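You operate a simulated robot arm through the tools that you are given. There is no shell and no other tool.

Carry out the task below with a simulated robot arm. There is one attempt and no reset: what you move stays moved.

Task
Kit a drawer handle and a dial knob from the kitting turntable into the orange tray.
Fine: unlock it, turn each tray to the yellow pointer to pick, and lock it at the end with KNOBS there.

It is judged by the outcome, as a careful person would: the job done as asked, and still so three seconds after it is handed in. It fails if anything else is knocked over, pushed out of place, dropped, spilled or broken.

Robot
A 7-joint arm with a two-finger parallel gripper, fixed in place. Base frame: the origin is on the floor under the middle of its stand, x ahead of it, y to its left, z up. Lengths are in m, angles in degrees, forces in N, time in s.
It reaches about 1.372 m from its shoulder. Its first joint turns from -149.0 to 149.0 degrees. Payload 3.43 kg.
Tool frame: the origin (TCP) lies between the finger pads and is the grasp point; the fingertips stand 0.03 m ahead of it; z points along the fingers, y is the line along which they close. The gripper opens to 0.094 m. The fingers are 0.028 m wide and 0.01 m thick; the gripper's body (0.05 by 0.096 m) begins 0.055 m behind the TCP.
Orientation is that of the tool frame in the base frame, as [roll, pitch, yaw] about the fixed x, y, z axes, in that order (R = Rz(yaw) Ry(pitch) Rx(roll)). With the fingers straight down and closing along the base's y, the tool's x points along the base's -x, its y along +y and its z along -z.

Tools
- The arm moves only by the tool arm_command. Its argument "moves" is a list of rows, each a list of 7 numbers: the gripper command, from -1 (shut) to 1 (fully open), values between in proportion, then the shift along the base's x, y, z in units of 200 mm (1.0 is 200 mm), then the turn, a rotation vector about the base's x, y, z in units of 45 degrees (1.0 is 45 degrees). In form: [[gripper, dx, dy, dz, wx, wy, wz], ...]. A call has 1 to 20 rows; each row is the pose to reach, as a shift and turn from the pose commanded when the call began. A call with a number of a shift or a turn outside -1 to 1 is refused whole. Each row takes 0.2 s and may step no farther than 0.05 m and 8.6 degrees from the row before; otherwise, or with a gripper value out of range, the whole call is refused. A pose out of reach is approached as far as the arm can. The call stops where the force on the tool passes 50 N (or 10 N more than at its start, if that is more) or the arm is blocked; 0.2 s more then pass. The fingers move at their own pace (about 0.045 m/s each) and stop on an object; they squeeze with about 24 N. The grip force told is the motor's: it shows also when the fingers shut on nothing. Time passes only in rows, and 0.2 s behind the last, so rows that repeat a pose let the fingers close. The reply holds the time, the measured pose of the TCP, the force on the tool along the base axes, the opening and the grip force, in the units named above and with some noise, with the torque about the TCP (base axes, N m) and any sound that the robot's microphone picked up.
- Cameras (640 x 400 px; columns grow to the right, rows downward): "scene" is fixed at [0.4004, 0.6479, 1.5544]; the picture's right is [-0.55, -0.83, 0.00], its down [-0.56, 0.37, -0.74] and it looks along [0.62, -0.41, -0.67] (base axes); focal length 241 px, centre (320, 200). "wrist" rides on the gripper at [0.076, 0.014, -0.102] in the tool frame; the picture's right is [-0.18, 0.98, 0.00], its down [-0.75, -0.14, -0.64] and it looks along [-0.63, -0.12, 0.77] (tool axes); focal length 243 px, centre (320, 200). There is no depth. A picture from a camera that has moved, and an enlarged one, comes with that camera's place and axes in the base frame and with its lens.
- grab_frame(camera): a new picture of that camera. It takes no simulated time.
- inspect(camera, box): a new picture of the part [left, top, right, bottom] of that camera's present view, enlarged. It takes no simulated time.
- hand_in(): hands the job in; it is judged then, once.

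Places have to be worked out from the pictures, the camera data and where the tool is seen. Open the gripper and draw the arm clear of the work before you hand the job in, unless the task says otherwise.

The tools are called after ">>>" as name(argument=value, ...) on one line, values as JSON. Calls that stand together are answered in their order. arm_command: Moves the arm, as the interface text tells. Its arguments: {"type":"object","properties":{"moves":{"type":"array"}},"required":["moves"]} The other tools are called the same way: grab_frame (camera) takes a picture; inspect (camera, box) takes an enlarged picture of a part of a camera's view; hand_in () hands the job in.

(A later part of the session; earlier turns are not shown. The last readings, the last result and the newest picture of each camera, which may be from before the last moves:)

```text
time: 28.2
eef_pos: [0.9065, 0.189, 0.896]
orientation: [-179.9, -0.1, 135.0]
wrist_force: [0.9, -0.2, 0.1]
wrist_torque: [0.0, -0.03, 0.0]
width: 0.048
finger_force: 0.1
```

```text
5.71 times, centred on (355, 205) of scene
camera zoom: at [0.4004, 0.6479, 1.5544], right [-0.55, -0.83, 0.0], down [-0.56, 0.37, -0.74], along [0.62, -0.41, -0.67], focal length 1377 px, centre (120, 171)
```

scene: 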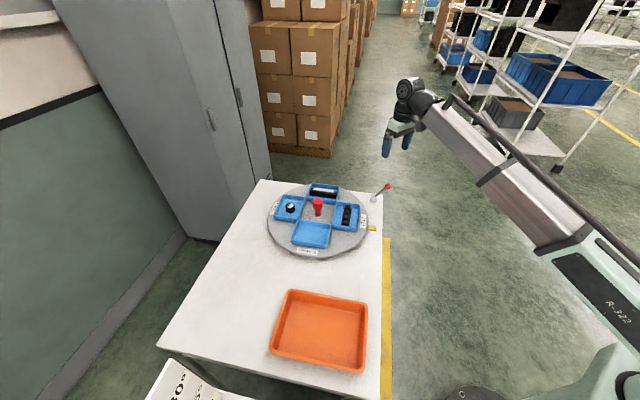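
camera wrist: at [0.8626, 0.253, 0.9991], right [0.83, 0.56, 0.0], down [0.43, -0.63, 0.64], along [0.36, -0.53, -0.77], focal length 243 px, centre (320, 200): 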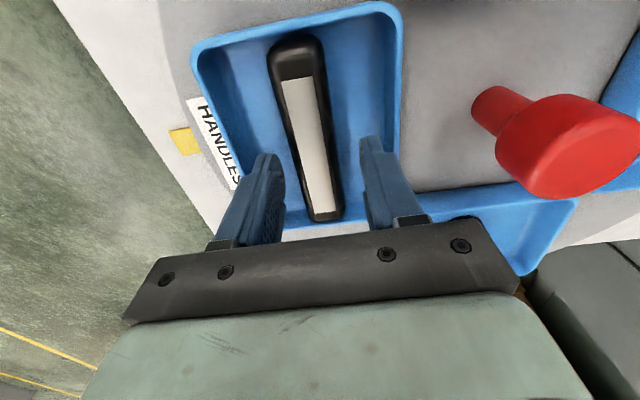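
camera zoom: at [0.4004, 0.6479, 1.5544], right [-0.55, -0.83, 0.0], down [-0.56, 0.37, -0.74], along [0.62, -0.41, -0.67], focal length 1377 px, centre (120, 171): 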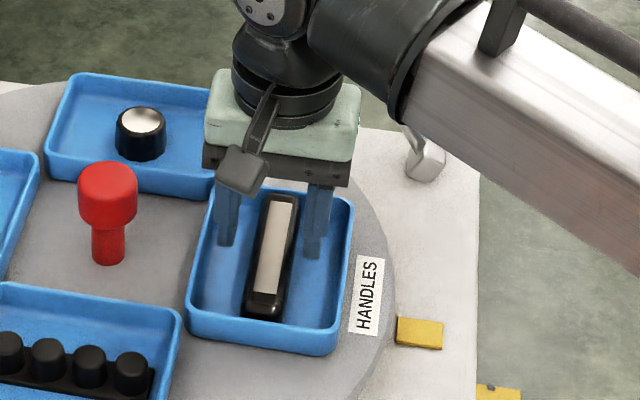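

The fingers straddle the handle; its centre appears about 5 mm toward the pointer from the TCP. I shift by that amount and descend to TCP z about 0.874.

>>> arm_command(moves=[[0.02, -0.0175, -0.0175, 0, 0, 0, 0], [0.02, -0.0175, -0.0175, -0.03, 0, 0, 0], [0.02, -0.0175, -0.0175, -0.06, 0, 0, 0], [0.02, -0.0175, -0.0175, -0.09, 0, 0, 0], [0.02, -0.0175, -0.0175, -0.11, 0, 0, 0], [0.02, -0.0175, -0.0175, -0.11, 0, 0, 0]])

>>> grab_frame(camera="wrist")

>>> inspect(camera="scene", box=[310, 170, 400, 240])

```text
time: 29.6
eef_pos: [0.8991, 0.1884, 0.875]
orientation: [-179.9, -0.1, 135.1]
wrist_force: [-0.2, -0.5, -0.8]
wrist_torque: [-0.04, -0.01, 0.04]
width: 0.0481
finger_force: 0.1
```

```text
taken
camera wrist: at [0.857, 0.2502, 0.978], right [0.82, 0.57, 0.0], down [0.43, -0.63, 0.64], along [0.36, -0.53, -0.77], focal length 243 px, centre (320, 200)
```

wrist: 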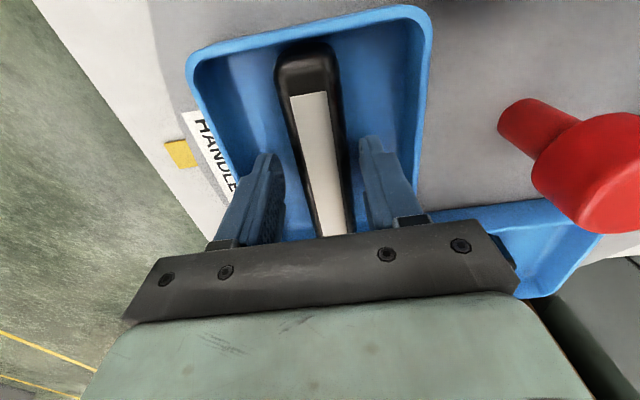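

```text
5.71 times, centred on (355, 205) of scene
camera zoom: at [0.4004, 0.6479, 1.5544], right [-0.55, -0.83, 0.0], down [-0.56, 0.37, -0.74], along [0.62, -0.41, -0.67], focal length 1377 px, centre (120, 171)
```

zoom: 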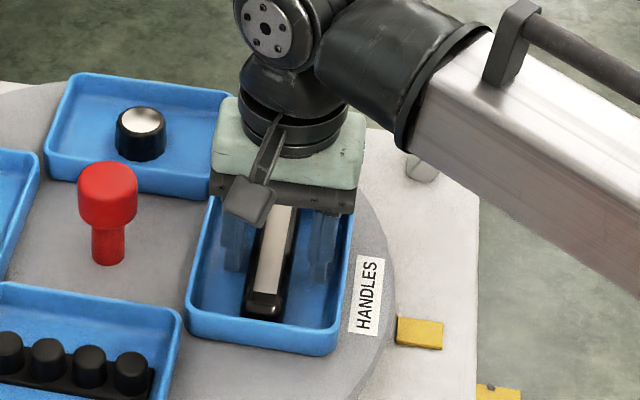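

The handle is between the fingers with the tips near the tray floor. I close on it.

>>> arm_command(moves=[[-0.3, 0, 0, 0, 0, 0, 0], [-0.6, 0, 0, 0, 0, 0, 0], [-1, 0, 0, 0, 0, 0, 0], [-1, 0, 0, 0, 0, 0, 0], [-1, 0, 0, 0, 0, 0, 0]])

>>> inspect(camera="scene", box=[310, 170, 400, 240])

```text
time: 30.9
eef_pos: [0.9013, 0.1861, 0.8761]
orientation: [-180.0, -0.1, 135.0]
wrist_force: [0.0, -1.2, 0.3]
wrist_torque: [0.0, 0.02, 0.02]
width: 0.0295
finger_force: 23.9
```

```text
5.71 times, centred on (355, 205) of scene
camera zoom: at [0.4004, 0.6479, 1.5544], right [-0.55, -0.83, 0.0], down [-0.56, 0.37, -0.74], along [0.62, -0.41, -0.67], focal length 1377 px, centre (120, 171)
```

zoom: 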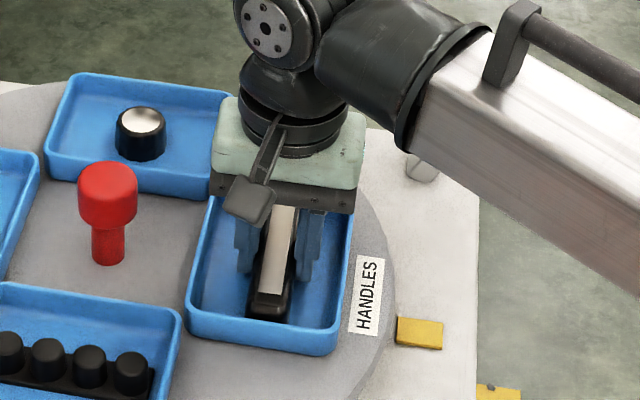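

The fingers stopped on the handle at 29.5 mm with full grip force. I lift straight up slowly.

>>> arm_command(moves=[[-1, 0, 0, 0.04, 0, 0, 0], [-1, 0, 0, 0.1, 0, 0, 0], [-1, 0, 0, 0.2, 0, 0, 0], [-1, 0, 0, 0.3, 0, 0, 0], [-1, 0, 0, 0.42, 0, 0, 0], [-1, 0, 0, 0.55, 0, 0, 0], [-1, 0, 0, 0.68, 0, 0, 0], [-1, 0, 0, 0.75, 0, 0, 0], [-1, 0, 0, 0.75, 0, 0, 0]])

>>> grab_frame(camera="wrist")

>>> grab_frame(camera="scene")

```text
time: 32.9
eef_pos: [0.8992, 0.1877, 1.0256]
orientation: [180.0, -0.1, 135.0]
wrist_force: [-0.1, 0.3, -0.7]
wrist_torque: [0.02, -0.03, 0.01]
width: 0.0289
finger_force: 23.8
```

```text
taken
camera wrist: at [0.8572, 0.2505, 1.1285], right [0.82, 0.57, 0.0], down [0.43, -0.63, 0.64], along [0.36, -0.53, -0.77], focal length 243 px, centre (320, 200)
```

wrist: 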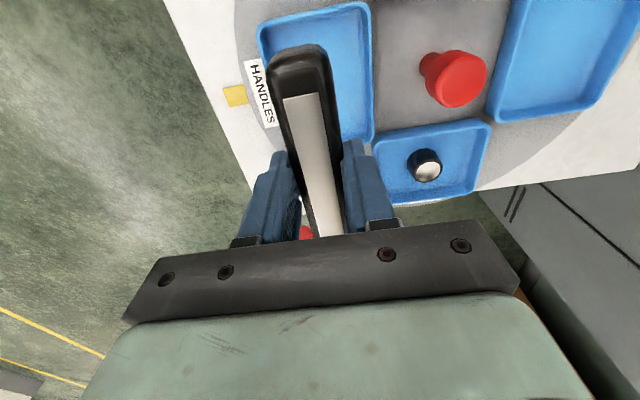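

```text
taken
```

scene: 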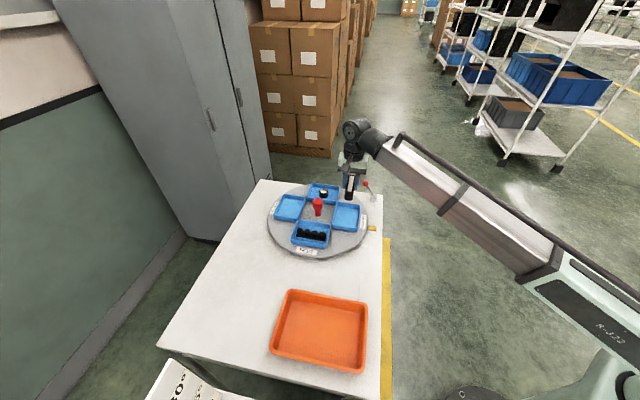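

The handle is held firmly and nothing else moved. The orange tray works out to be about 0.24 × 0.175 m, centred near (0.61, 0.51), with its short side parallel to the handle. I carry the handle over there at this height.

>>> arm_command(moves=[[-1, -0.05, 0.07, 0, 0, 0, 0], [-1, -0.15, 0.21, 0, 0, 0, 0], [-1, -0.26, 0.36, 0, 0, 0, 0], [-1, -0.37, 0.51, 0, 0, 0, 0], [-1, -0.48, 0.66, 0, 0, 0, 0], [-1, -0.59, 0.81, 0, 0, 0, 0], [-1, -0.66, 0.91, 0, 0, 0, 0], [-1, -0.66, 0.91, 0, 0, 0, 0]])

>>> arm_command(moves=[[-1, -0.05, 0.07, 0, 0, 0, 0], [-1, -0.15, 0.21, 0, 0, 0, 0], [-1, -0.26, 0.36, 0, 0, 0, 0], [-1, -0.37, 0.51, 0, 0, 0, 0], [-1, -0.45, 0.63, 0, 0, 0, 0], [-1, -0.5, 0.7, 0, 0, 0, 0], [-1, -0.5, 0.7, 0, 0, 0, 0]])

>>> grab_frame(camera="wrist")

>>> grab_frame(camera="scene")

```text
time: 34.6
eef_pos: [0.7678, 0.3662, 1.0285]
orientation: [-180.0, -0.1, 135.0]
wrist_force: [0.7, -0.5, -0.2]
wrist_torque: [-0.04, 0.0, -0.02]
width: 0.0292
finger_force: 23.9
```

```text
time: 36.2
eef_pos: [0.6691, 0.5083, 1.0269]
orientation: [180.0, -0.2, 135.1]
wrist_force: [-1.1, 0.6, -0.5]
wrist_torque: [0.01, 0.0, 0.0]
width: 0.029
finger_force: 24.2
```

```text
taken
camera wrist: at [0.6263, 0.5711, 1.1302], right [0.83, 0.56, 0.0], down [0.43, -0.63, 0.64], along [0.36, -0.53, -0.77], focal length 243 px, centre (320, 200)
```

wrist: 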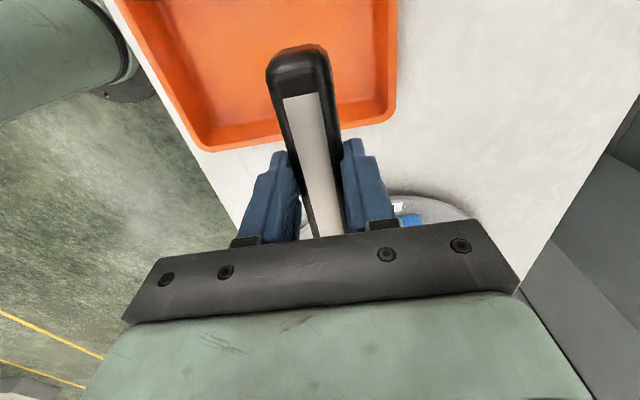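

```text
taken
```

scene: 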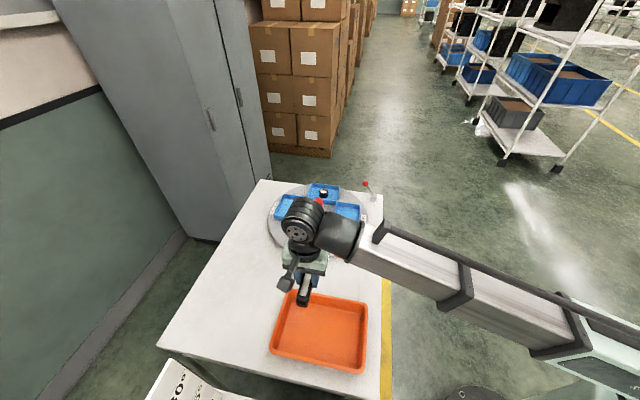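

The wrist view puts the tray's near edge corners at (0.760, 0.532) and (0.592, 0.359), agreeing with the scene estimate. I move over the placement spot at (0.644, 0.540) and partway down to check.

>>> arm_command(moves=[[-1, -0.06, 0.08, 0, 0, 0, 0], [-1, -0.125, 0.16, 0, 0, 0, 0], [-1, -0.125, 0.16, -0.15, 0, 0, 0], [-1, -0.125, 0.16, -0.3, 0, 0, 0], [-1, -0.125, 0.16, -0.45, 0, 0, 0], [-1, -0.125, 0.16, -0.45, 0, 0, 0]])

>>> grab_frame(camera="wrist")

>>> inspect(camera="scene", box=[250, 250, 390, 390])

```text
time: 37.6
eef_pos: [0.6433, 0.5439, 0.9337]
orientation: [180.0, -0.1, 135.0]
wrist_force: [0.5, -0.7, -0.9]
wrist_torque: [-0.01, 0.01, 0.01]
width: 0.0294
finger_force: 24.0
```

```text
taken
camera wrist: at [0.5995, 0.6069, 1.0364], right [0.82, 0.57, 0.0], down [0.43, -0.63, 0.64], along [0.36, -0.53, -0.77], focal length 243 px, centre (320, 200)
```

wrist: 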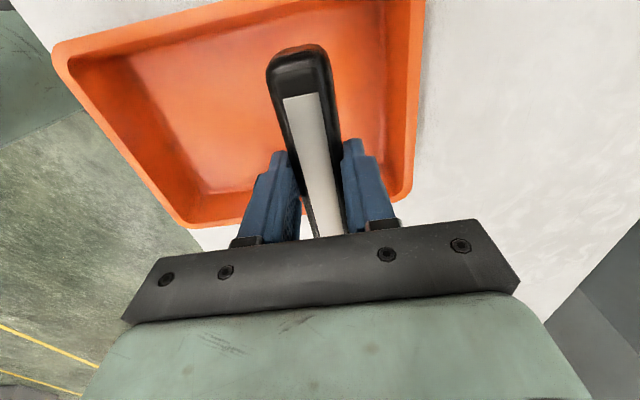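

```text
2.86 times, centred on (320, 320) of scene
camera zoom: at [0.4004, 0.6479, 1.5544], right [-0.55, -0.83, 0.0], down [-0.56, 0.37, -0.74], along [0.62, -0.41, -0.67], focal length 688 px, centre (320, -143)
```

zoom: 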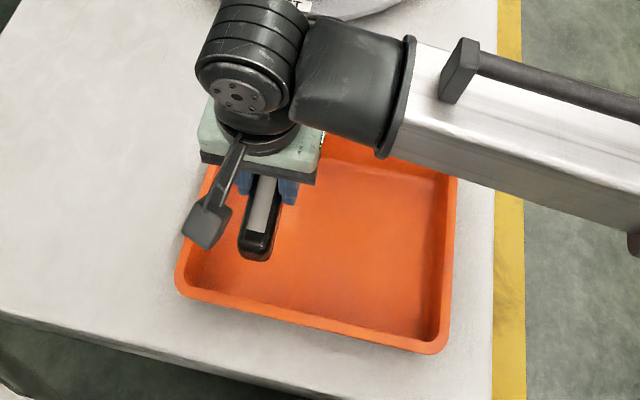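

The handle lines up with the tray, with about 1 cm clear at each end. I lower it to TCP z about 0.852, just above the floor, watching the force.

>>> arm_command(moves=[[-1, 0.01, -0.015, -0.1, 0, 0, 0], [-1, 0.01, -0.015, -0.2, 0, 0, 0], [-1, 0.01, -0.015, -0.3, 0, 0, 0], [-1, 0.01, -0.015, -0.36, 0, 0, 0], [-1, 0.01, -0.015, -0.4, 0, 0, 0], [-1, 0.01, -0.015, -0.4, 0, 0, 0]])

>>> grab_frame(camera="wrist")

>>> inspect(camera="scene", box=[250, 270, 390, 390])

```text
time: 39.0
eef_pos: [0.6474, 0.5392, 0.8555]
orientation: [180.0, -0.2, 135.1]
wrist_force: [-0.1, -0.4, 0.1]
wrist_torque: [0.0, 0.01, -0.01]
width: 0.0293
finger_force: 24.7
```

```text
taken
camera wrist: at [0.6028, 0.6013, 0.9571], right [0.82, 0.57, 0.0], down [0.43, -0.63, 0.64], along [0.36, -0.53, -0.77], focal length 243 px, centre (320, 200)
```

wrist: 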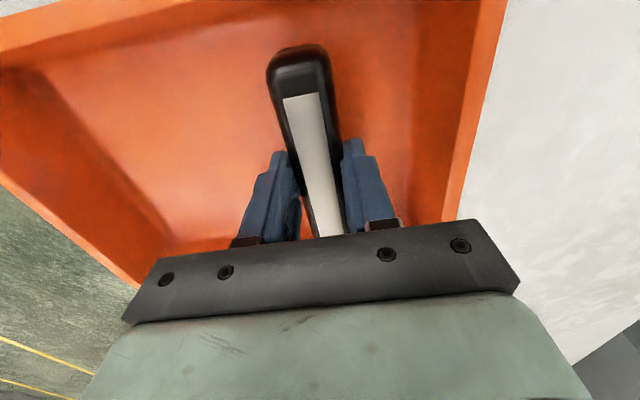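

```text
3.33 times, centred on (320, 330) of scene
camera zoom: at [0.4004, 0.6479, 1.5544], right [-0.55, -0.83, 0.0], down [-0.56, 0.37, -0.74], along [0.62, -0.41, -0.67], focal length 803 px, centre (320, -233)
```

zoom: 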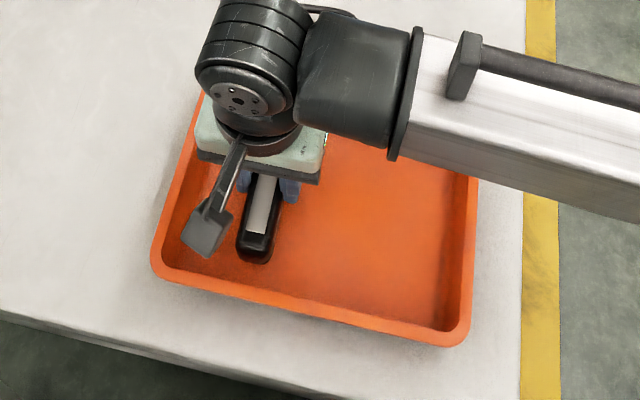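

There's still no contact, and the handle sits well clear of both end walls. I lower further in 3 mm steps.

>>> arm_command(moves=[[-1, 0, 0, -0.015, 0, 0, 0], [-1, 0, 0, -0.03, 0, 0, 0], [-1, 0, 0, -0.045, 0, 0, 0], [-1, 0, 0, -0.045, 0, 0, 0]])

```text
time: 40.0
eef_pos: [0.6455, 0.537, 0.8478]
orientation: [180.0, -0.1, 134.9]
wrist_force: [-0.4, 1.2, -0.6]
wrist_torque: [0.01, 0.01, -0.03]
width: 0.029
finger_force: 24.5
```

No contact yet, so I continue down in 3 mm steps.

>>> arm_command(moves=[[-1, 0, 0, -0.015, 0, 0, 0], [-1, 0, 0, -0.03, 0, 0, 0], [-1, 0, 0, -0.03, 0, 0, 0]])

```text
time: 40.9
eef_pos: [0.646, 0.5377, 0.843]
orientation: [180.0, -0.1, 135.1]
wrist_force: [2.0, -6.0, 40.2]
wrist_torque: [-0.16, 0.0, 0.01]
width: 0.0295
finger_force: 23.8
```

The handle has reached the tray floor (40 N up). I ease up 2 mm to take off the load, then open the fingers to about 50 mm.

>>> arm_command(moves=[[-1, 0, 0, 0.01, 0, 0, 0], [-1, 0, 0, 0.01, 0, 0, 0], [-0.2, 0, 0, 0.01, 0, 0, 0], [0.06, 0, 0, 0.01, 0, 0, 0], [0.06, 0, 0, 0.01, 0, 0, 0], [0.06, 0, 0, 0.01, 0, 0, 0]])

>>> grab_frame(camera="wrist")

```text
time: 42.2
eef_pos: [0.6468, 0.5382, 0.8427]
orientation: [-180.0, -0.1, 135.0]
wrist_force: [0.3, -0.9, -0.3]
wrist_torque: [-0.03, -0.01, -0.01]
width: 0.0499
finger_force: 0.0
```

```text
taken
camera wrist: at [0.6023, 0.6011, 0.9455], right [0.82, 0.57, 0.0], down [0.43, -0.63, 0.64], along [0.36, -0.53, -0.77], focal length 243 px, centre (320, 200)
```

wrist: 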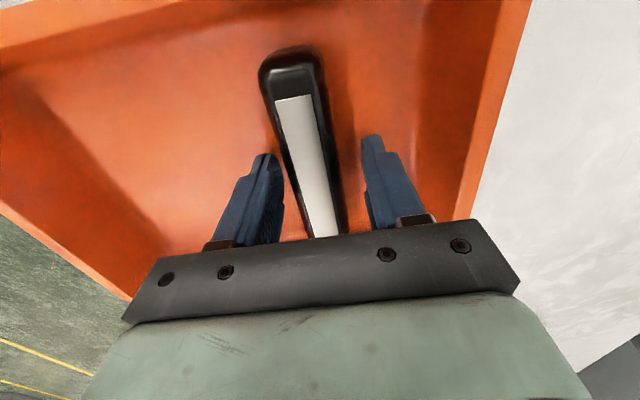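

The handle is released and lies flat in the tray. I lift straight up and close the fingers on the way.

>>> arm_command(moves=[[0.06, 0, 0, 0.08, 0, 0, 0], [0.06, 0, 0, 0.2, 0, 0, 0], [0.06, 0, 0, 0.35, 0, 0, 0], [0.06, 0, 0, 0.5, 0, 0, 0], [-0.4, 0, 0, 0.7, 0, 0, 0], [-0.8, 0, 0, 0.85, 0, 0, 0], [-1, 0, 0, 0.95, 0, 0, 0], [-1, 0, 0, 0.95, 0, 0, 0]])

>>> grab_frame(camera="wrist")

>>> grab_frame(camera="scene")

```text
time: 44.0
eef_pos: [0.645, 0.539, 1.0344]
orientation: [179.9, -0.1, 135.0]
wrist_force: [0.2, 0.3, 0.1]
wrist_torque: [0.02, -0.02, -0.05]
width: 0.0
finger_force: 23.9
```

```text
taken
camera wrist: at [0.601, 0.6018, 1.136], right [0.82, 0.57, 0.0], down [0.43, -0.63, 0.64], along [0.36, -0.53, -0.77], focal length 243 px, centre (320, 200)
```

wrist: 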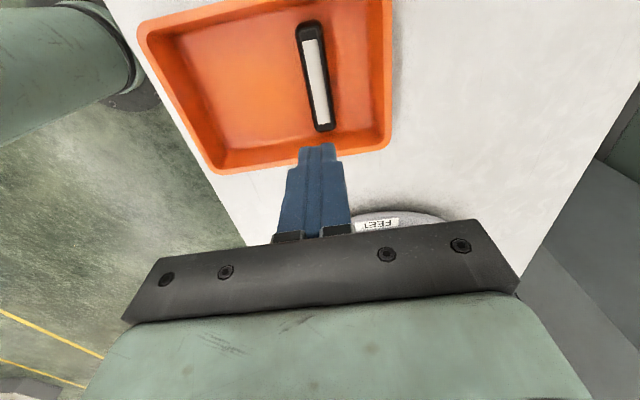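

```text
taken
```

scene: 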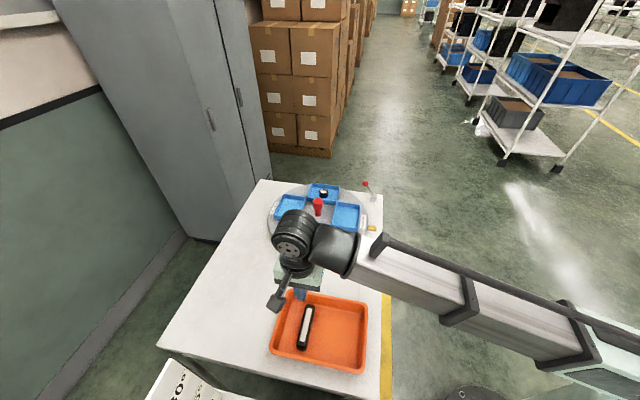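

The handle rests well inside the tray. I return over the same wedge position (now between HANDLES and FEET) for the second quarter turn.

>>> arm_command(moves=[[-1, 0.1, -0.15, 0, 0, 0, 0], [-1, 0.22, -0.33, 0, 0, 0, 0], [-1, 0.34, -0.51, 0, 0, 0, 0], [-1, 0.46, -0.69, 0, 0, 0, 0], [-1, 0.58, -0.87, 0, 0, 0, 0], [-1, 0.6, -0.95, 0, 0, 0, 0]])

>>> arm_command(moves=[[-1, 0.1, -0.13, 0, 0, 0, 0], [-1, 0.2, -0.26, -0.1, 0, 0, 0], [-1, 0.305, -0.39, -0.25, 0, 0, 0], [-1, 0.305, -0.395, -0.4, 0, 0, 0], [-1, 0.305, -0.395, -0.5, 0, 0, 0], [-1, 0.305, -0.395, -0.5, 0, 0, 0]])

>>> grab_frame(camera="wrist")

>>> inspect(camera="scene", box=[250, 160, 410, 260])

```text
time: 45.5
eef_pos: [0.7671, 0.3485, 1.0344]
orientation: [180.0, -0.2, 135.0]
wrist_force: [0.4, -0.5, 0.2]
wrist_torque: [-0.01, 0.02, -0.01]
width: 0.0
finger_force: 23.9
```

```text
time: 46.9
eef_pos: [0.8287, 0.2657, 0.9318]
orientation: [179.9, -0.1, 135.0]
wrist_force: [0.4, -0.3, 0.1]
wrist_torque: [-0.01, -0.05, 0.02]
width: 0.0003
finger_force: 24.0
```

```text
taken
camera wrist: at [0.7862, 0.3297, 1.0353], right [0.82, 0.57, 0.0], down [0.43, -0.63, 0.64], along [0.36, -0.53, -0.77], focal length 243 px, centre (320, 200)
```

wrist: 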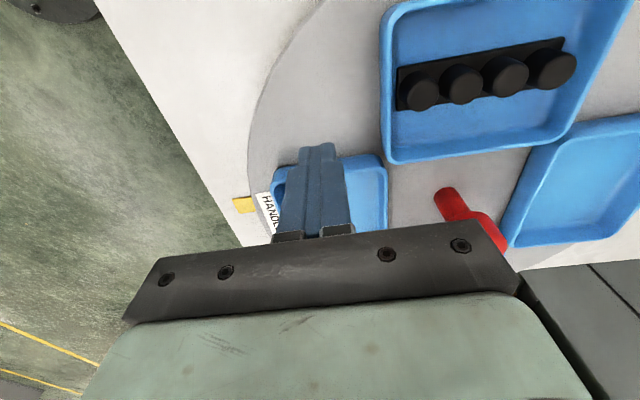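

```text
4.00 times, centred on (330, 210) of scene
camera zoom: at [0.4004, 0.6479, 1.5544], right [-0.55, -0.83, 0.0], down [-0.56, 0.37, -0.74], along [0.62, -0.41, -0.67], focal length 964 px, centre (280, 160)
```

zoom: 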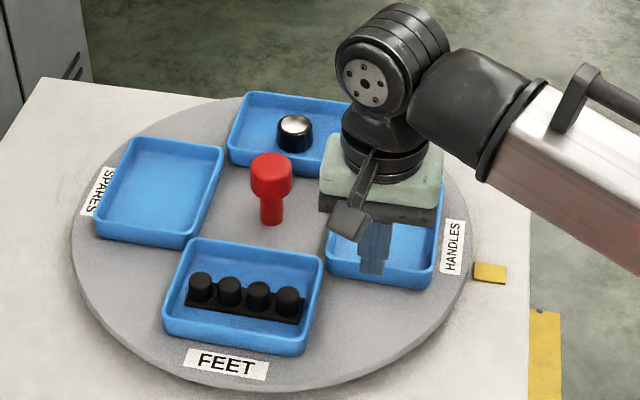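

The layout in the wedge is the same as before the first turn. I descend to about 8 mm above the disc and repeat the same slow clockwise arc, this time pushing the FEET tray's wall.

>>> arm_command(moves=[[-1, 0, 0, -0.1, 0, 0, 0], [-1, 0, 0, -0.2, 0, 0, 0], [-1, 0, 0, -0.28, 0, 0, 0], [-1, 0.001, 0.0625, -0.28, 0, 0, 0], [-1, 0.0045, 0.1045, -0.28, 0, 0, 0], [-1, 0.01, 0.1465, -0.28, 0, 0, 0], [-1, 0.0175, 0.1885, -0.28, 0, 0, 0], [-1, 0.0275, 0.2295, -0.28, 0, 0, 0], [-1, 0.0395, 0.2705, -0.28, 0, 0, 0], [-1, 0.054, 0.3105, -0.28, 0, 0, 0], [-1, 0.07, 0.3495, -0.28, 0, 0, 0], [-1, 0.0885, 0.3875, -0.28, 0, 0, 0], [-1, 0.1085, 0.425, -0.28, 0, 0, 0], [-1, 0.1385, 0.473, -0.28, 0, 0, 0], [-1, 0.1715, 0.5185, -0.28, 0, 0, 0], [-1, 0.208, 0.562, -0.28, 0, 0, 0], [-1, 0.2475, 0.6025, -0.28, 0, 0, 0], [-1, 0.2895, 0.6405, -0.28, 0, 0, 0], [-1, 0.334, 0.6755, -0.28, 0, 0, 0], [-1, 0.381, 0.707, -0.28, 0, 0, 0]])

>>> inspect(camera="scene", box=[250, 160, 410, 260])

>>> grab_frame(camera="wrist")

```text
time: 51.0
eef_pos: [0.9027, 0.4119, 0.8773]
orientation: [-180.0, -0.1, 135.0]
wrist_force: [0.6, -0.6, -0.6]
wrist_torque: [-0.01, -0.02, 0.0]
width: 0.0002
finger_force: 24.8
```

```text
4.00 times, centred on (330, 210) of scene
camera zoom: at [0.4004, 0.6479, 1.5544], right [-0.55, -0.83, 0.0], down [-0.56, 0.37, -0.74], along [0.62, -0.41, -0.67], focal length 964 px, centre (280, 160)
```

zoom: 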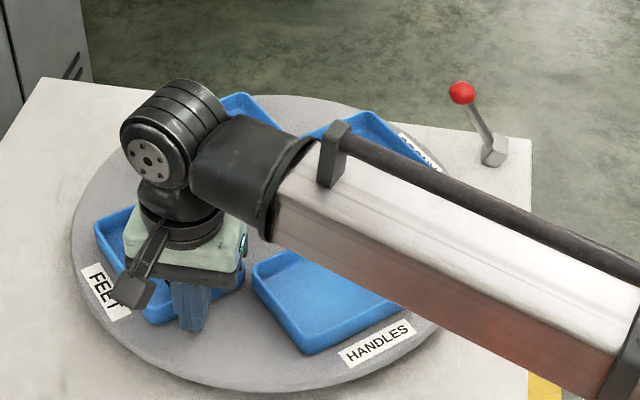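

```text
taken
camera wrist: at [0.8598, 0.4741, 0.9793], right [0.82, 0.57, 0.0], down [0.43, -0.63, 0.64], along [0.36, -0.53, -0.77], focal length 243 px, centre (320, 200)
```

wrist: 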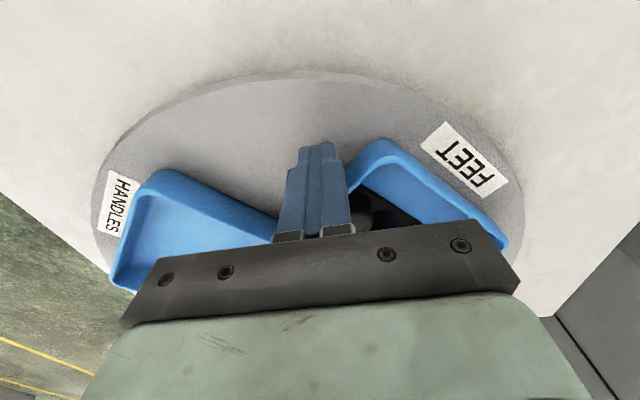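

The disc keeps turning smoothly, and both the handle tray and the feet look undisturbed. I continue the arc, slowing down, and stop a few degrees short.

>>> arm_command(moves=[[-1, 0.052, 0.0175, 0, 0, 0, 0], [-1, 0.103, 0.0425, 0, 0, 0, 0], [-1, 0.1555, 0.0635, 0, 0, 0, 0], [-1, 0.209, 0.081, 0, 0, 0, 0], [-1, 0.264, 0.095, 0, 0, 0, 0], [-1, 0.32, 0.1045, 0, 0, 0, 0], [-1, 0.362, 0.1095, 0, 0, 0, 0], [-1, 0.404, 0.112, 0, 0, 0, 0], [-1, 0.4325, 0.1125, 0, 0, 0, 0], [-1, 0.461, 0.112, 0, 0, 0, 0], [-1, 0.489, 0.1105, 0, 0, 0, 0], [-1, 0.517, 0.108, 0, 0, 0, 0], [-1, 0.531, 0.1065, 0, 0, 0, 0], [-1, 0.531, 0.1065, 0, 0, 0, 0]])

>>> inspect(camera="scene", box=[250, 160, 410, 260])

>>> grab_frame(camera="wrist")

```text
time: 54.0
eef_pos: [1.0104, 0.4319, 0.8793]
orientation: [-179.9, -0.1, 135.0]
wrist_force: [-0.6, -0.1, -0.5]
wrist_torque: [-0.01, 0.02, 0.02]
width: 0.0002
finger_force: 24.4
```

```text
4.00 times, centred on (330, 210) of scene
camera zoom: at [0.4004, 0.6479, 1.5544], right [-0.55, -0.83, 0.0], down [-0.56, 0.37, -0.74], along [0.62, -0.41, -0.67], focal length 964 px, centre (280, 160)
```

zoom: 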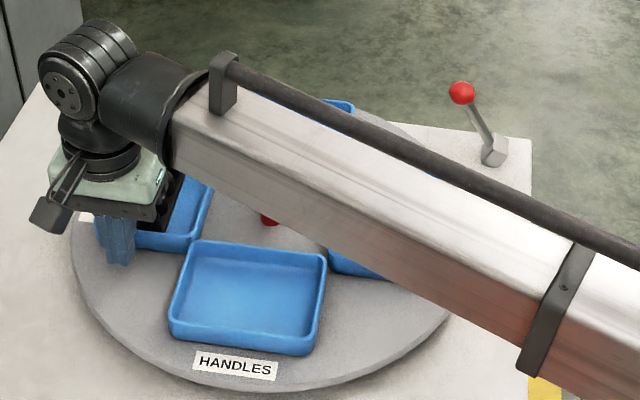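

```text
taken
camera wrist: at [0.9663, 0.4943, 0.9807], right [0.82, 0.57, 0.0], down [0.43, -0.63, 0.64], along [0.36, -0.53, -0.77], focal length 243 px, centre (320, 200)
```

wrist: 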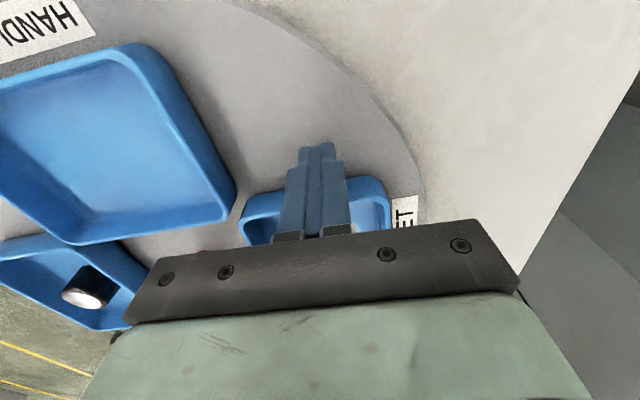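

HANDLES' label is about 8 px short of where SPARES and FEET sat when aligned, so roughly 2.5° remains. I finish the push very slowly to the same end point as last time, then back off and lift for a check.

>>> arm_command(moves=[[-1, 0.015, -0.002, 0, 0, 0, 0], [-1, 0.03, -0.005, 0, 0, 0, 0], [-1, 0.042, -0.007, 0, 0, 0, 0], [-1, 0.052, -0.009, 0, 0, 0, 0], [-1, 0.06, -0.011, 0, 0, 0, 0], [-1, 0.067, -0.012, 0, 0, 0, 0], [-1, 0.067, -0.012, 0, 0, 0, 0], [-1, 0.02, -0.005, 0, 0, 0, 0], [-1, -0.04, 0.0, 0, 0, 0, 0], [-1, -0.04, 0.0, 0.2, 0, 0, 0], [-1, -0.04, 0.0, 0.4, 0, 0, 0], [-1, -0.1, 0.0, 0.6, 0, 0, 0], [-1, -0.2, 0.0, 0.8, 0, 0, 0], [-1, -0.35, -0.1, 0.92, 0, 0, 0], [-1, -0.5, -0.25, 0.92, 0, 0, 0], [-1, -0.6, -0.4, 0.92, 0, 0, 0], [-1, -0.65, -0.55, 0.92, 0, 0, 0], [-1, -0.65, -0.55, 0.92, 0, 0, 0]])

>>> inspect(camera="scene", box=[250, 160, 410, 260])

>>> grab_frame(camera="wrist")

```text
time: 57.9
eef_pos: [0.8792, 0.3197, 1.0557]
orientation: [179.9, -0.1, 134.9]
wrist_force: [0.3, 0.5, 0.4]
wrist_torque: [0.03, 0.01, 0.02]
width: 0.0
finger_force: 24.2
```

```text
4.00 times, centred on (330, 210) of scene
camera zoom: at [0.4004, 0.6479, 1.5544], right [-0.55, -0.83, 0.0], down [-0.56, 0.37, -0.74], along [0.62, -0.41, -0.67], focal length 964 px, centre (280, 160)
```

zoom: 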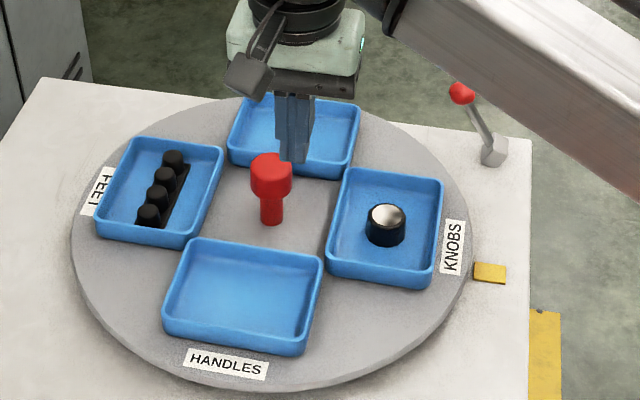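

```text
taken
camera wrist: at [0.8349, 0.382, 1.1587], right [0.82, 0.57, 0.0], down [0.43, -0.63, 0.64], along [0.36, -0.53, -0.77], focal length 243 px, centre (320, 200)
```

wrist: 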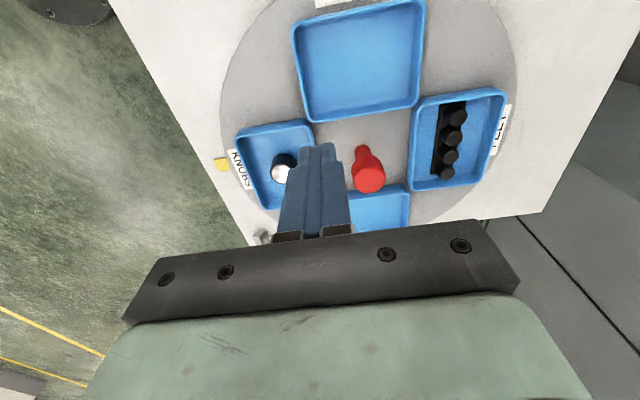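

KNOBS now sits at the pointer with its tray outline exactly where the earlier aligned trays were. To grip the round knob with more room, I turn the tool by +90° in two calls, so the fingers close along the tray's long side. I move above the knob with the fingers open about 65 mm.

>>> arm_command(moves=[[0.38, 0.01, -0.05, 0, 0, 0, 0.16], [0.38, 0.02, -0.1, 0, 0, 0, 0.33], [0.38, 0.03, -0.15, 0, 0, 0, 0.5], [0.38, 0.04, -0.2, 0, 0, 0, 0.67], [0.38, 0.05, -0.25, 0, 0, 0, 0.84], [0.38, 0.06, -0.3, 0, 0, 0, 1.0]])

>>> arm_command(moves=[[0.38, 0.01, -0.05, 0, 0, 0, 0.16], [0.38, 0.02, -0.1, 0, 0, 0, 0.33], [0.38, 0.03, -0.15, 0, 0, 0, 0.5], [0.38, 0.04, -0.2, 0, 0, 0, 0.67], [0.38, 0.05, -0.25, 0, 0, 0, 0.84], [0.38, 0.07, -0.32, 0, 0, 0, 1.0], [0.38, 0.07, -0.32, 0, 0, 0, 1.0]])

>>> grab_frame(camera="wrist")

>>> grab_frame(camera="scene")

```text
time: 59.2
eef_pos: [0.8905, 0.2612, 1.0597]
orientation: [180.0, -0.2, -179.8]
wrist_force: [-0.1, 0.1, -0.3]
wrist_torque: [0.0, 0.03, 0.0]
width: 0.0648
finger_force: 0.0
```

```text
time: 60.9
eef_pos: [0.9071, 0.1987, 1.0621]
orientation: [-180.0, -0.1, -134.9]
wrist_force: [0.0, 0.1, 0.1]
wrist_torque: [-0.03, -0.02, 0.03]
width: 0.0647
finger_force: 0.2
```

```text
taken
camera wrist: at [0.8426, 0.1536, 1.1642], right [-0.57, 0.82, 0.0], down [0.63, 0.44, 0.64], along [0.53, 0.36, -0.77], focal length 243 px, centre (320, 200)
```

wrist: 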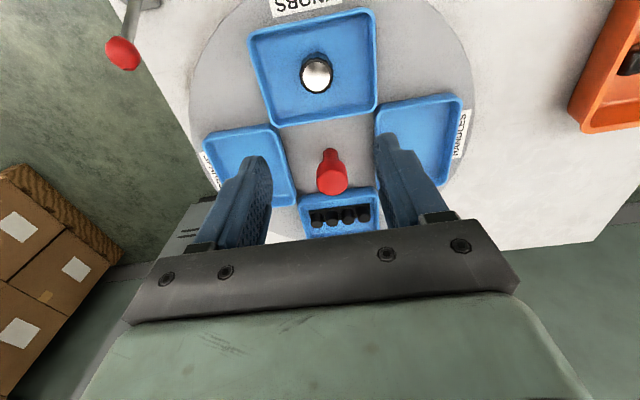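

```text
taken
```

scene: 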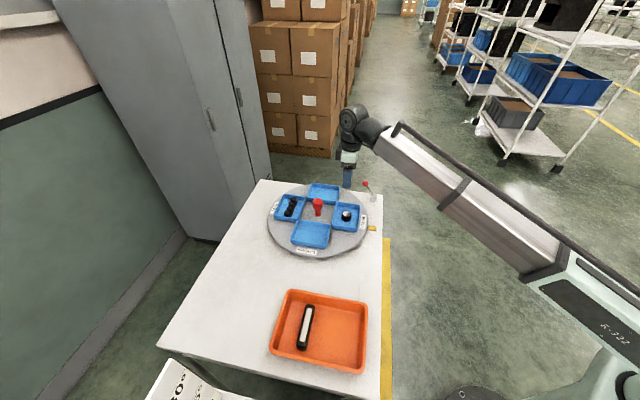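

I zoom in on the knob to locate it.

>>> inspect(camera="wrist", box=[235, 0, 395, 130])

>>> inspect(camera="scene", box=[325, 195, 385, 235])

```text
3.08 times, centred on (315, 65) of wrist
camera zoom: at [0.8426, 0.1536, 1.1642], right [-0.57, 0.82, 0.0], down [0.63, 0.44, 0.64], along [0.53, 0.36, -0.77], focal length 746 px, centre (335, 615)
```

zoom: 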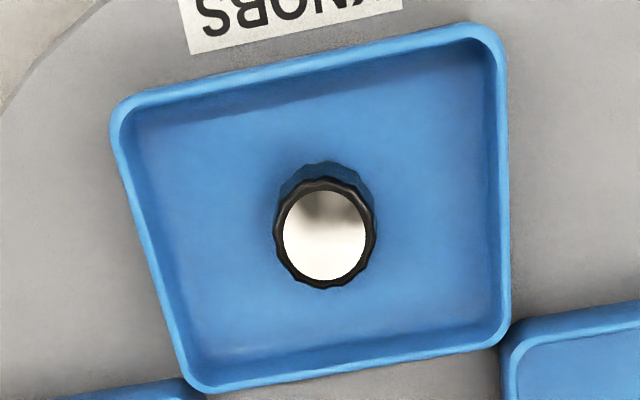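

```text
10.00 times, centred on (355, 215) of scene
camera zoom: at [0.4004, 0.6479, 1.5544], right [-0.55, -0.83, 0.0], down [-0.56, 0.37, -0.74], along [0.62, -0.41, -0.67], focal length 2409 px, centre (-30, 50)
```

zoom: 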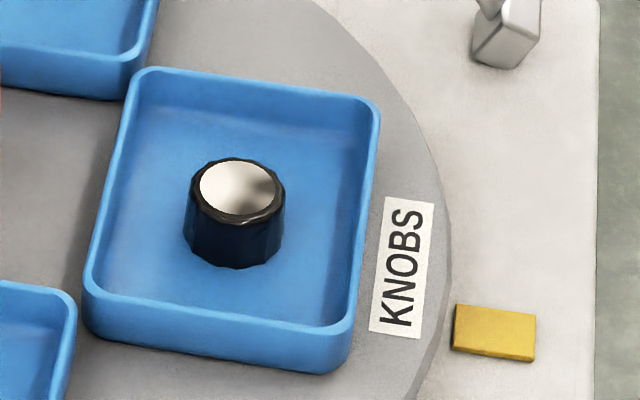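

The knob is about 38 mm across, centred near (0.901, 0.189) in the middle of its tray. I lower to just above it and check the centring.

>>> arm_command(moves=[[0.38, -0.012, -0.02, -0.12, 0, 0, 0], [0.38, -0.025, -0.045, -0.27, 0, 0, 0], [0.38, -0.025, -0.045, -0.42, 0, 0, 0], [0.38, -0.025, -0.045, -0.57, 0, 0, 0], [0.38, -0.025, -0.045, -0.68, 0, 0, 0], [0.38, -0.025, -0.045, -0.76, 0, 0, 0], [0.38, -0.025, -0.045, -0.76, 0, 0, 0]])

>>> grab_frame(camera="wrist")

>>> inspect(camera="scene", box=[310, 170, 400, 240])

```text
time: 62.5
eef_pos: [0.8988, 0.1868, 0.9088]
orientation: [-179.9, -0.2, -135.0]
wrist_force: [0.3, -0.3, 0.1]
wrist_torque: [0.01, -0.02, -0.01]
width: 0.065
finger_force: 0.1
```

```text
taken
camera wrist: at [0.8358, 0.1418, 1.0102], right [-0.57, 0.82, 0.0], down [0.63, 0.43, 0.64], along [0.53, 0.36, -0.77], focal length 243 px, centre (320, 200)
```

wrist: 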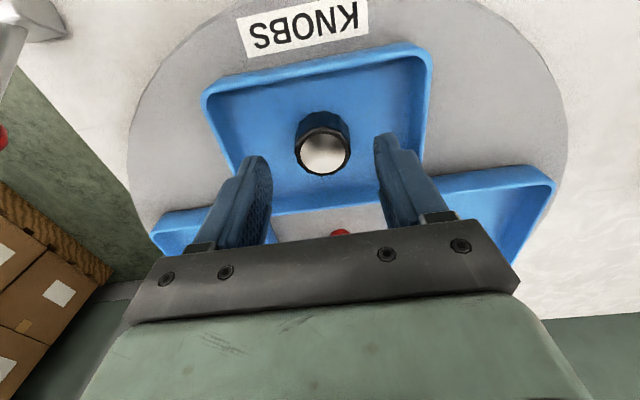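

```text
5.71 times, centred on (355, 205) of scene
camera zoom: at [0.4004, 0.6479, 1.5544], right [-0.55, -0.83, 0.0], down [-0.56, 0.37, -0.74], along [0.62, -0.41, -0.67], focal length 1377 px, centre (120, 171)
```

zoom: 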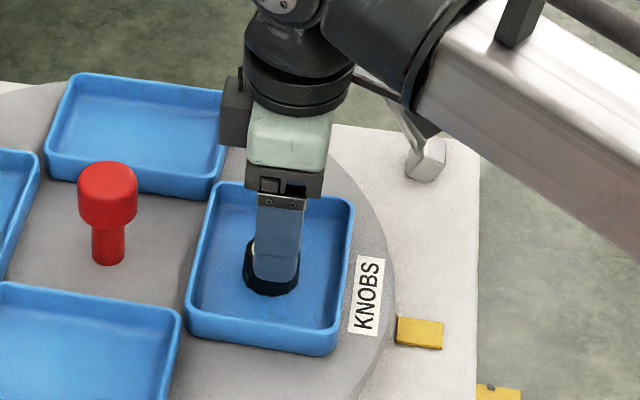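

The knob is centred between the fingers to within about 2 mm. I descend to TCP z about 0.875 and close.

>>> arm_command(moves=[[0.38, 0, 0.005, -0.05, 0, 0, 0], [0.38, 0, 0.005, -0.1, 0, 0, 0], [0.38, 0, 0.005, -0.14, 0, 0, 0], [0.38, 0, 0.005, -0.17, 0, 0, 0], [0.38, 0, 0.005, -0.17, 0, 0, 0]])

>>> grab_frame(camera="wrist")

```text
time: 63.6
eef_pos: [0.8999, 0.1868, 0.875]
orientation: [179.9, -0.1, -135.0]
wrist_force: [0.3, -0.2, 0.1]
wrist_torque: [-0.03, 0.01, 0.05]
width: 0.0646
finger_force: 0.1
```

```text
taken
camera wrist: at [0.8358, 0.1429, 0.9776], right [-0.57, 0.82, 0.0], down [0.63, 0.43, 0.64], along [0.53, 0.36, -0.77], focal length 243 px, centre (320, 200)
```

wrist: 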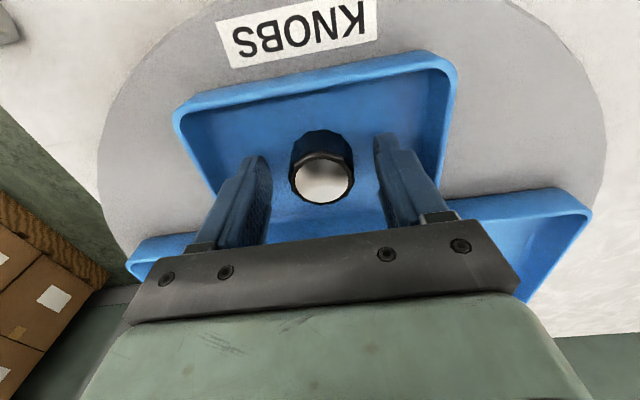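

The knob lies between the pads, so I close on it.

>>> arm_command(moves=[[0.1, 0, 0, 0, 0, 0, 0], [-0.2, 0, 0, 0, 0, 0, 0], [-0.6, 0, 0, 0, 0, 0, 0], [-1, 0, 0, 0, 0, 0, 0], [-1, 0, 0, 0, 0, 0, 0], [-1, 0, 0, 0, 0, 0, 0]])

>>> grab_frame(camera="wrist")

```text
time: 65.0
eef_pos: [0.8995, 0.1878, 0.8754]
orientation: [180.0, -0.1, -135.0]
wrist_force: [0.5, -0.5, 0.5]
wrist_torque: [0.01, 0.05, 0.02]
width: 0.0374
finger_force: 24.3
```

```text
taken
camera wrist: at [0.8358, 0.1429, 0.9778], right [-0.57, 0.82, 0.0], down [0.63, 0.43, 0.64], along [0.53, 0.36, -0.77], focal length 243 px, centre (320, 200)
```

wrist: 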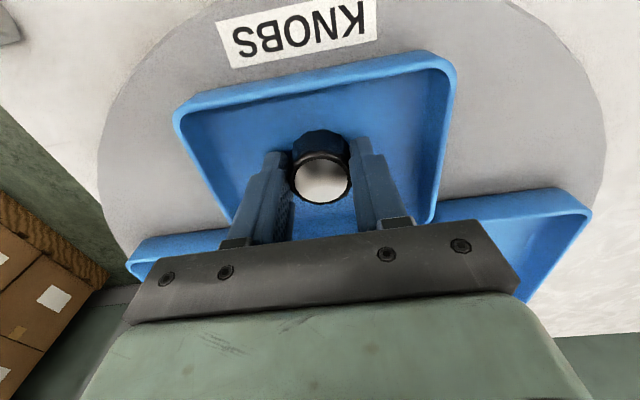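

The grip stopped at 37 mm on the knob with full force. I lift straight up slowly.

>>> arm_command(moves=[[-1, 0, 0, 0.04, 0, 0, 0], [-1, 0, 0, 0.1, 0, 0, 0], [-1, 0, 0, 0.2, 0, 0, 0], [-1, 0, 0, 0.3, 0, 0, 0], [-1, 0, 0, 0.42, 0, 0, 0], [-1, 0, 0, 0.55, 0, 0, 0], [-1, 0, 0, 0.68, 0, 0, 0], [-1, 0, 0, 0.75, 0, 0, 0], [-1, 0, 0, 0.75, 0, 0, 0]])

>>> grab_frame(camera="wrist")

>>> inspect(camera="scene", box=[250, 140, 410, 260])

```text
time: 67.0
eef_pos: [0.8993, 0.1897, 1.0264]
orientation: [180.0, -0.1, -135.0]
wrist_force: [0.2, -0.1, 0.1]
wrist_torque: [-0.01, 0.02, 0.01]
width: 0.0373
finger_force: 24.0
```

```text
taken
camera wrist: at [0.836, 0.1456, 1.1286], right [-0.56, 0.83, 0.0], down [0.63, 0.43, 0.64], along [0.53, 0.36, -0.77], focal length 243 px, centre (320, 200)
```

wrist: 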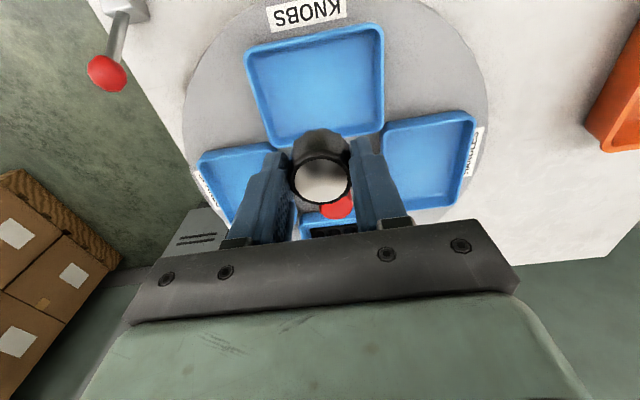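

```text
3.33 times, centred on (330, 200) of scene
camera zoom: at [0.4004, 0.6479, 1.5544], right [-0.55, -0.83, 0.0], down [-0.56, 0.37, -0.74], along [0.62, -0.41, -0.67], focal length 803 px, centre (287, 200)
```

zoom: 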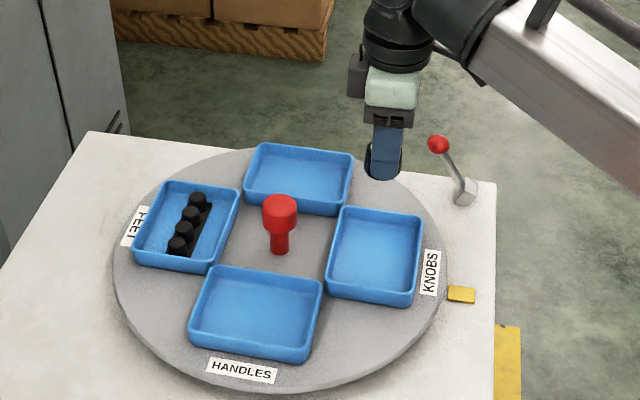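

The knob is held and the turntable is undisturbed. I carry it over to the free half of the orange tray, toward (0.577, 0.473).

>>> arm_command(moves=[[-1, -0.07, 0.06, 0, 0, 0, 0], [-1, -0.2, 0.175, 0, 0, 0, 0], [-1, -0.34, 0.3, 0, 0, 0, 0], [-1, -0.48, 0.42, 0, 0, 0, 0], [-1, -0.62, 0.545, 0, 0, 0, 0], [-1, -0.75, 0.66, 0, 0, 0, 0], [-1, -0.805, 0.71, 0, 0, 0, 0], [-1, -0.805, 0.71, 0, 0, 0, 0]])

>>> arm_command(moves=[[-1, -0.07, 0.06, 0, 0, 0, 0], [-1, -0.2, 0.175, 0, 0, 0, 0], [-1, -0.34, 0.3, 0, 0, 0, 0], [-1, -0.48, 0.42, 0, 0, 0, 0], [-1, -0.62, 0.545, 0, 0, 0, 0], [-1, -0.75, 0.66, 0, 0, 0, 0], [-1, -0.805, 0.71, 0, 0, 0, 0], [-1, -0.805, 0.71, 0, 0, 0, 0]])

>>> grab_frame(camera="wrist")

>>> inspect(camera="scene", box=[240, 230, 400, 390])

```text
time: 68.8
eef_pos: [0.7417, 0.3306, 1.026]
orientation: [180.0, -0.1, -135.1]
wrist_force: [-0.7, -0.2, 0.1]
wrist_torque: [0.01, 0.0, -0.02]
width: 0.0373
finger_force: 24.3
```

```text
time: 70.7
eef_pos: [0.5743, 0.4724, 1.0238]
orientation: [-179.9, -0.1, -134.9]
wrist_force: [0.9, -0.4, -0.8]
wrist_torque: [0.02, 0.02, 0.01]
width: 0.0373
finger_force: 24.2
```

```text
taken
camera wrist: at [0.5109, 0.4282, 1.1266], right [-0.56, 0.83, 0.0], down [0.63, 0.43, 0.64], along [0.53, 0.36, -0.77], focal length 243 px, centre (320, 200)
```

wrist: 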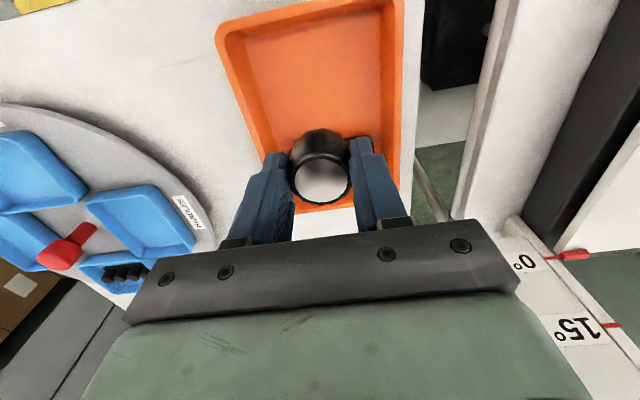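

```text
2.50 times, centred on (320, 310) of scene
camera zoom: at [0.4004, 0.6479, 1.5544], right [-0.55, -0.83, 0.0], down [-0.56, 0.37, -0.74], along [0.62, -0.41, -0.67], focal length 602 px, centre (320, -75)
```

zoom: 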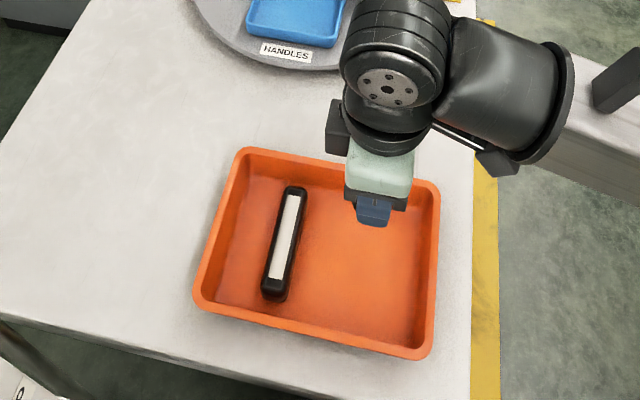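

The knob is above the free half, well clear of the handle. I lower it to TCP z about 0.852, since the handle touched the floor at about 0.843 from the same grasp height.

>>> arm_command(moves=[[-1, 0, 0, -0.1, 0, 0, 0], [-1, 0, 0, -0.25, 0, 0, 0], [-1, 0, 0, -0.4, 0, 0, 0], [-1, 0, 0, -0.55, 0, 0, 0], [-1, 0, 0, -0.68, 0, 0, 0], [-1, 0, 0, -0.78, 0, 0, 0], [-1, 0, 0, -0.84, 0, 0, 0], [-1, 0, 0, -0.86, 0, 0, 0], [-1, 0, 0, -0.86, 0, 0, 0]])

>>> grab_frame(camera="wrist")

>>> inspect(camera="scene", box=[240, 260, 400, 390])

```text
time: 72.7
eef_pos: [0.5782, 0.4735, 0.8529]
orientation: [180.0, -0.1, -135.0]
wrist_force: [0.4, 0.3, 0.4]
wrist_torque: [-0.03, 0.01, -0.02]
width: 0.0373
finger_force: 24.1
```

```text
taken
camera wrist: at [0.5143, 0.4288, 0.956], right [-0.57, 0.82, 0.0], down [0.63, 0.43, 0.64], along [0.53, 0.36, -0.77], focal length 243 px, centre (320, 200)
```

wrist: 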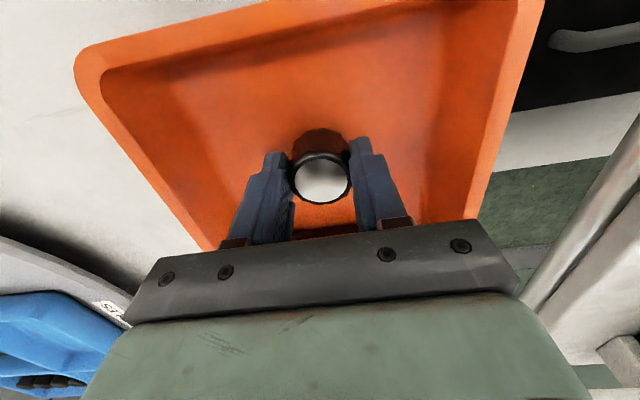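

```text
3.08 times, centred on (320, 325) of scene
camera zoom: at [0.4004, 0.6479, 1.5544], right [-0.55, -0.83, 0.0], down [-0.56, 0.37, -0.74], along [0.62, -0.41, -0.67], focal length 741 px, centre (320, -185)
```

zoom: 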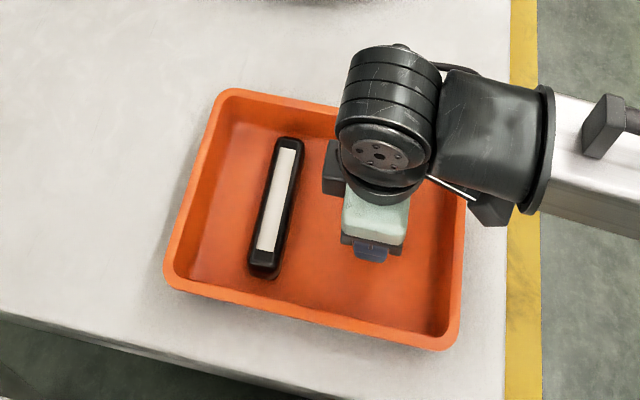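

The knob is just above the tray floor with nothing touching. I step down the last millimetres.

>>> arm_command(moves=[[-1, 0, 0, -0.015, 0, 0, 0], [-1, 0, 0, -0.03, 0, 0, 0], [-1, 0, 0, -0.04, 0, 0, 0], [-1, 0, 0, -0.04, 0, 0, 0]])

```text
time: 73.7
eef_pos: [0.5787, 0.4718, 0.8465]
orientation: [-180.0, -0.1, -135.0]
wrist_force: [-0.1, 0.4, -0.3]
wrist_torque: [0.01, -0.01, 0.01]
width: 0.0377
finger_force: 23.6
```

There's no contact yet at TCP z 0.846, so I continue in 2 mm steps.

>>> arm_command(moves=[[-1, 0, 0, -0.01, 0, 0, 0], [-1, 0, 0, -0.016, 0, 0, 0], [-1, 0, 0, -0.016, 0, 0, 0]])

```text
time: 74.5
eef_pos: [0.5772, 0.4733, 0.8435]
orientation: [-180.0, 0.0, -135.0]
wrist_force: [2.8, -3.1, 14.0]
wrist_torque: [-0.08, -0.19, -0.02]
width: 0.0374
finger_force: 24.1
```

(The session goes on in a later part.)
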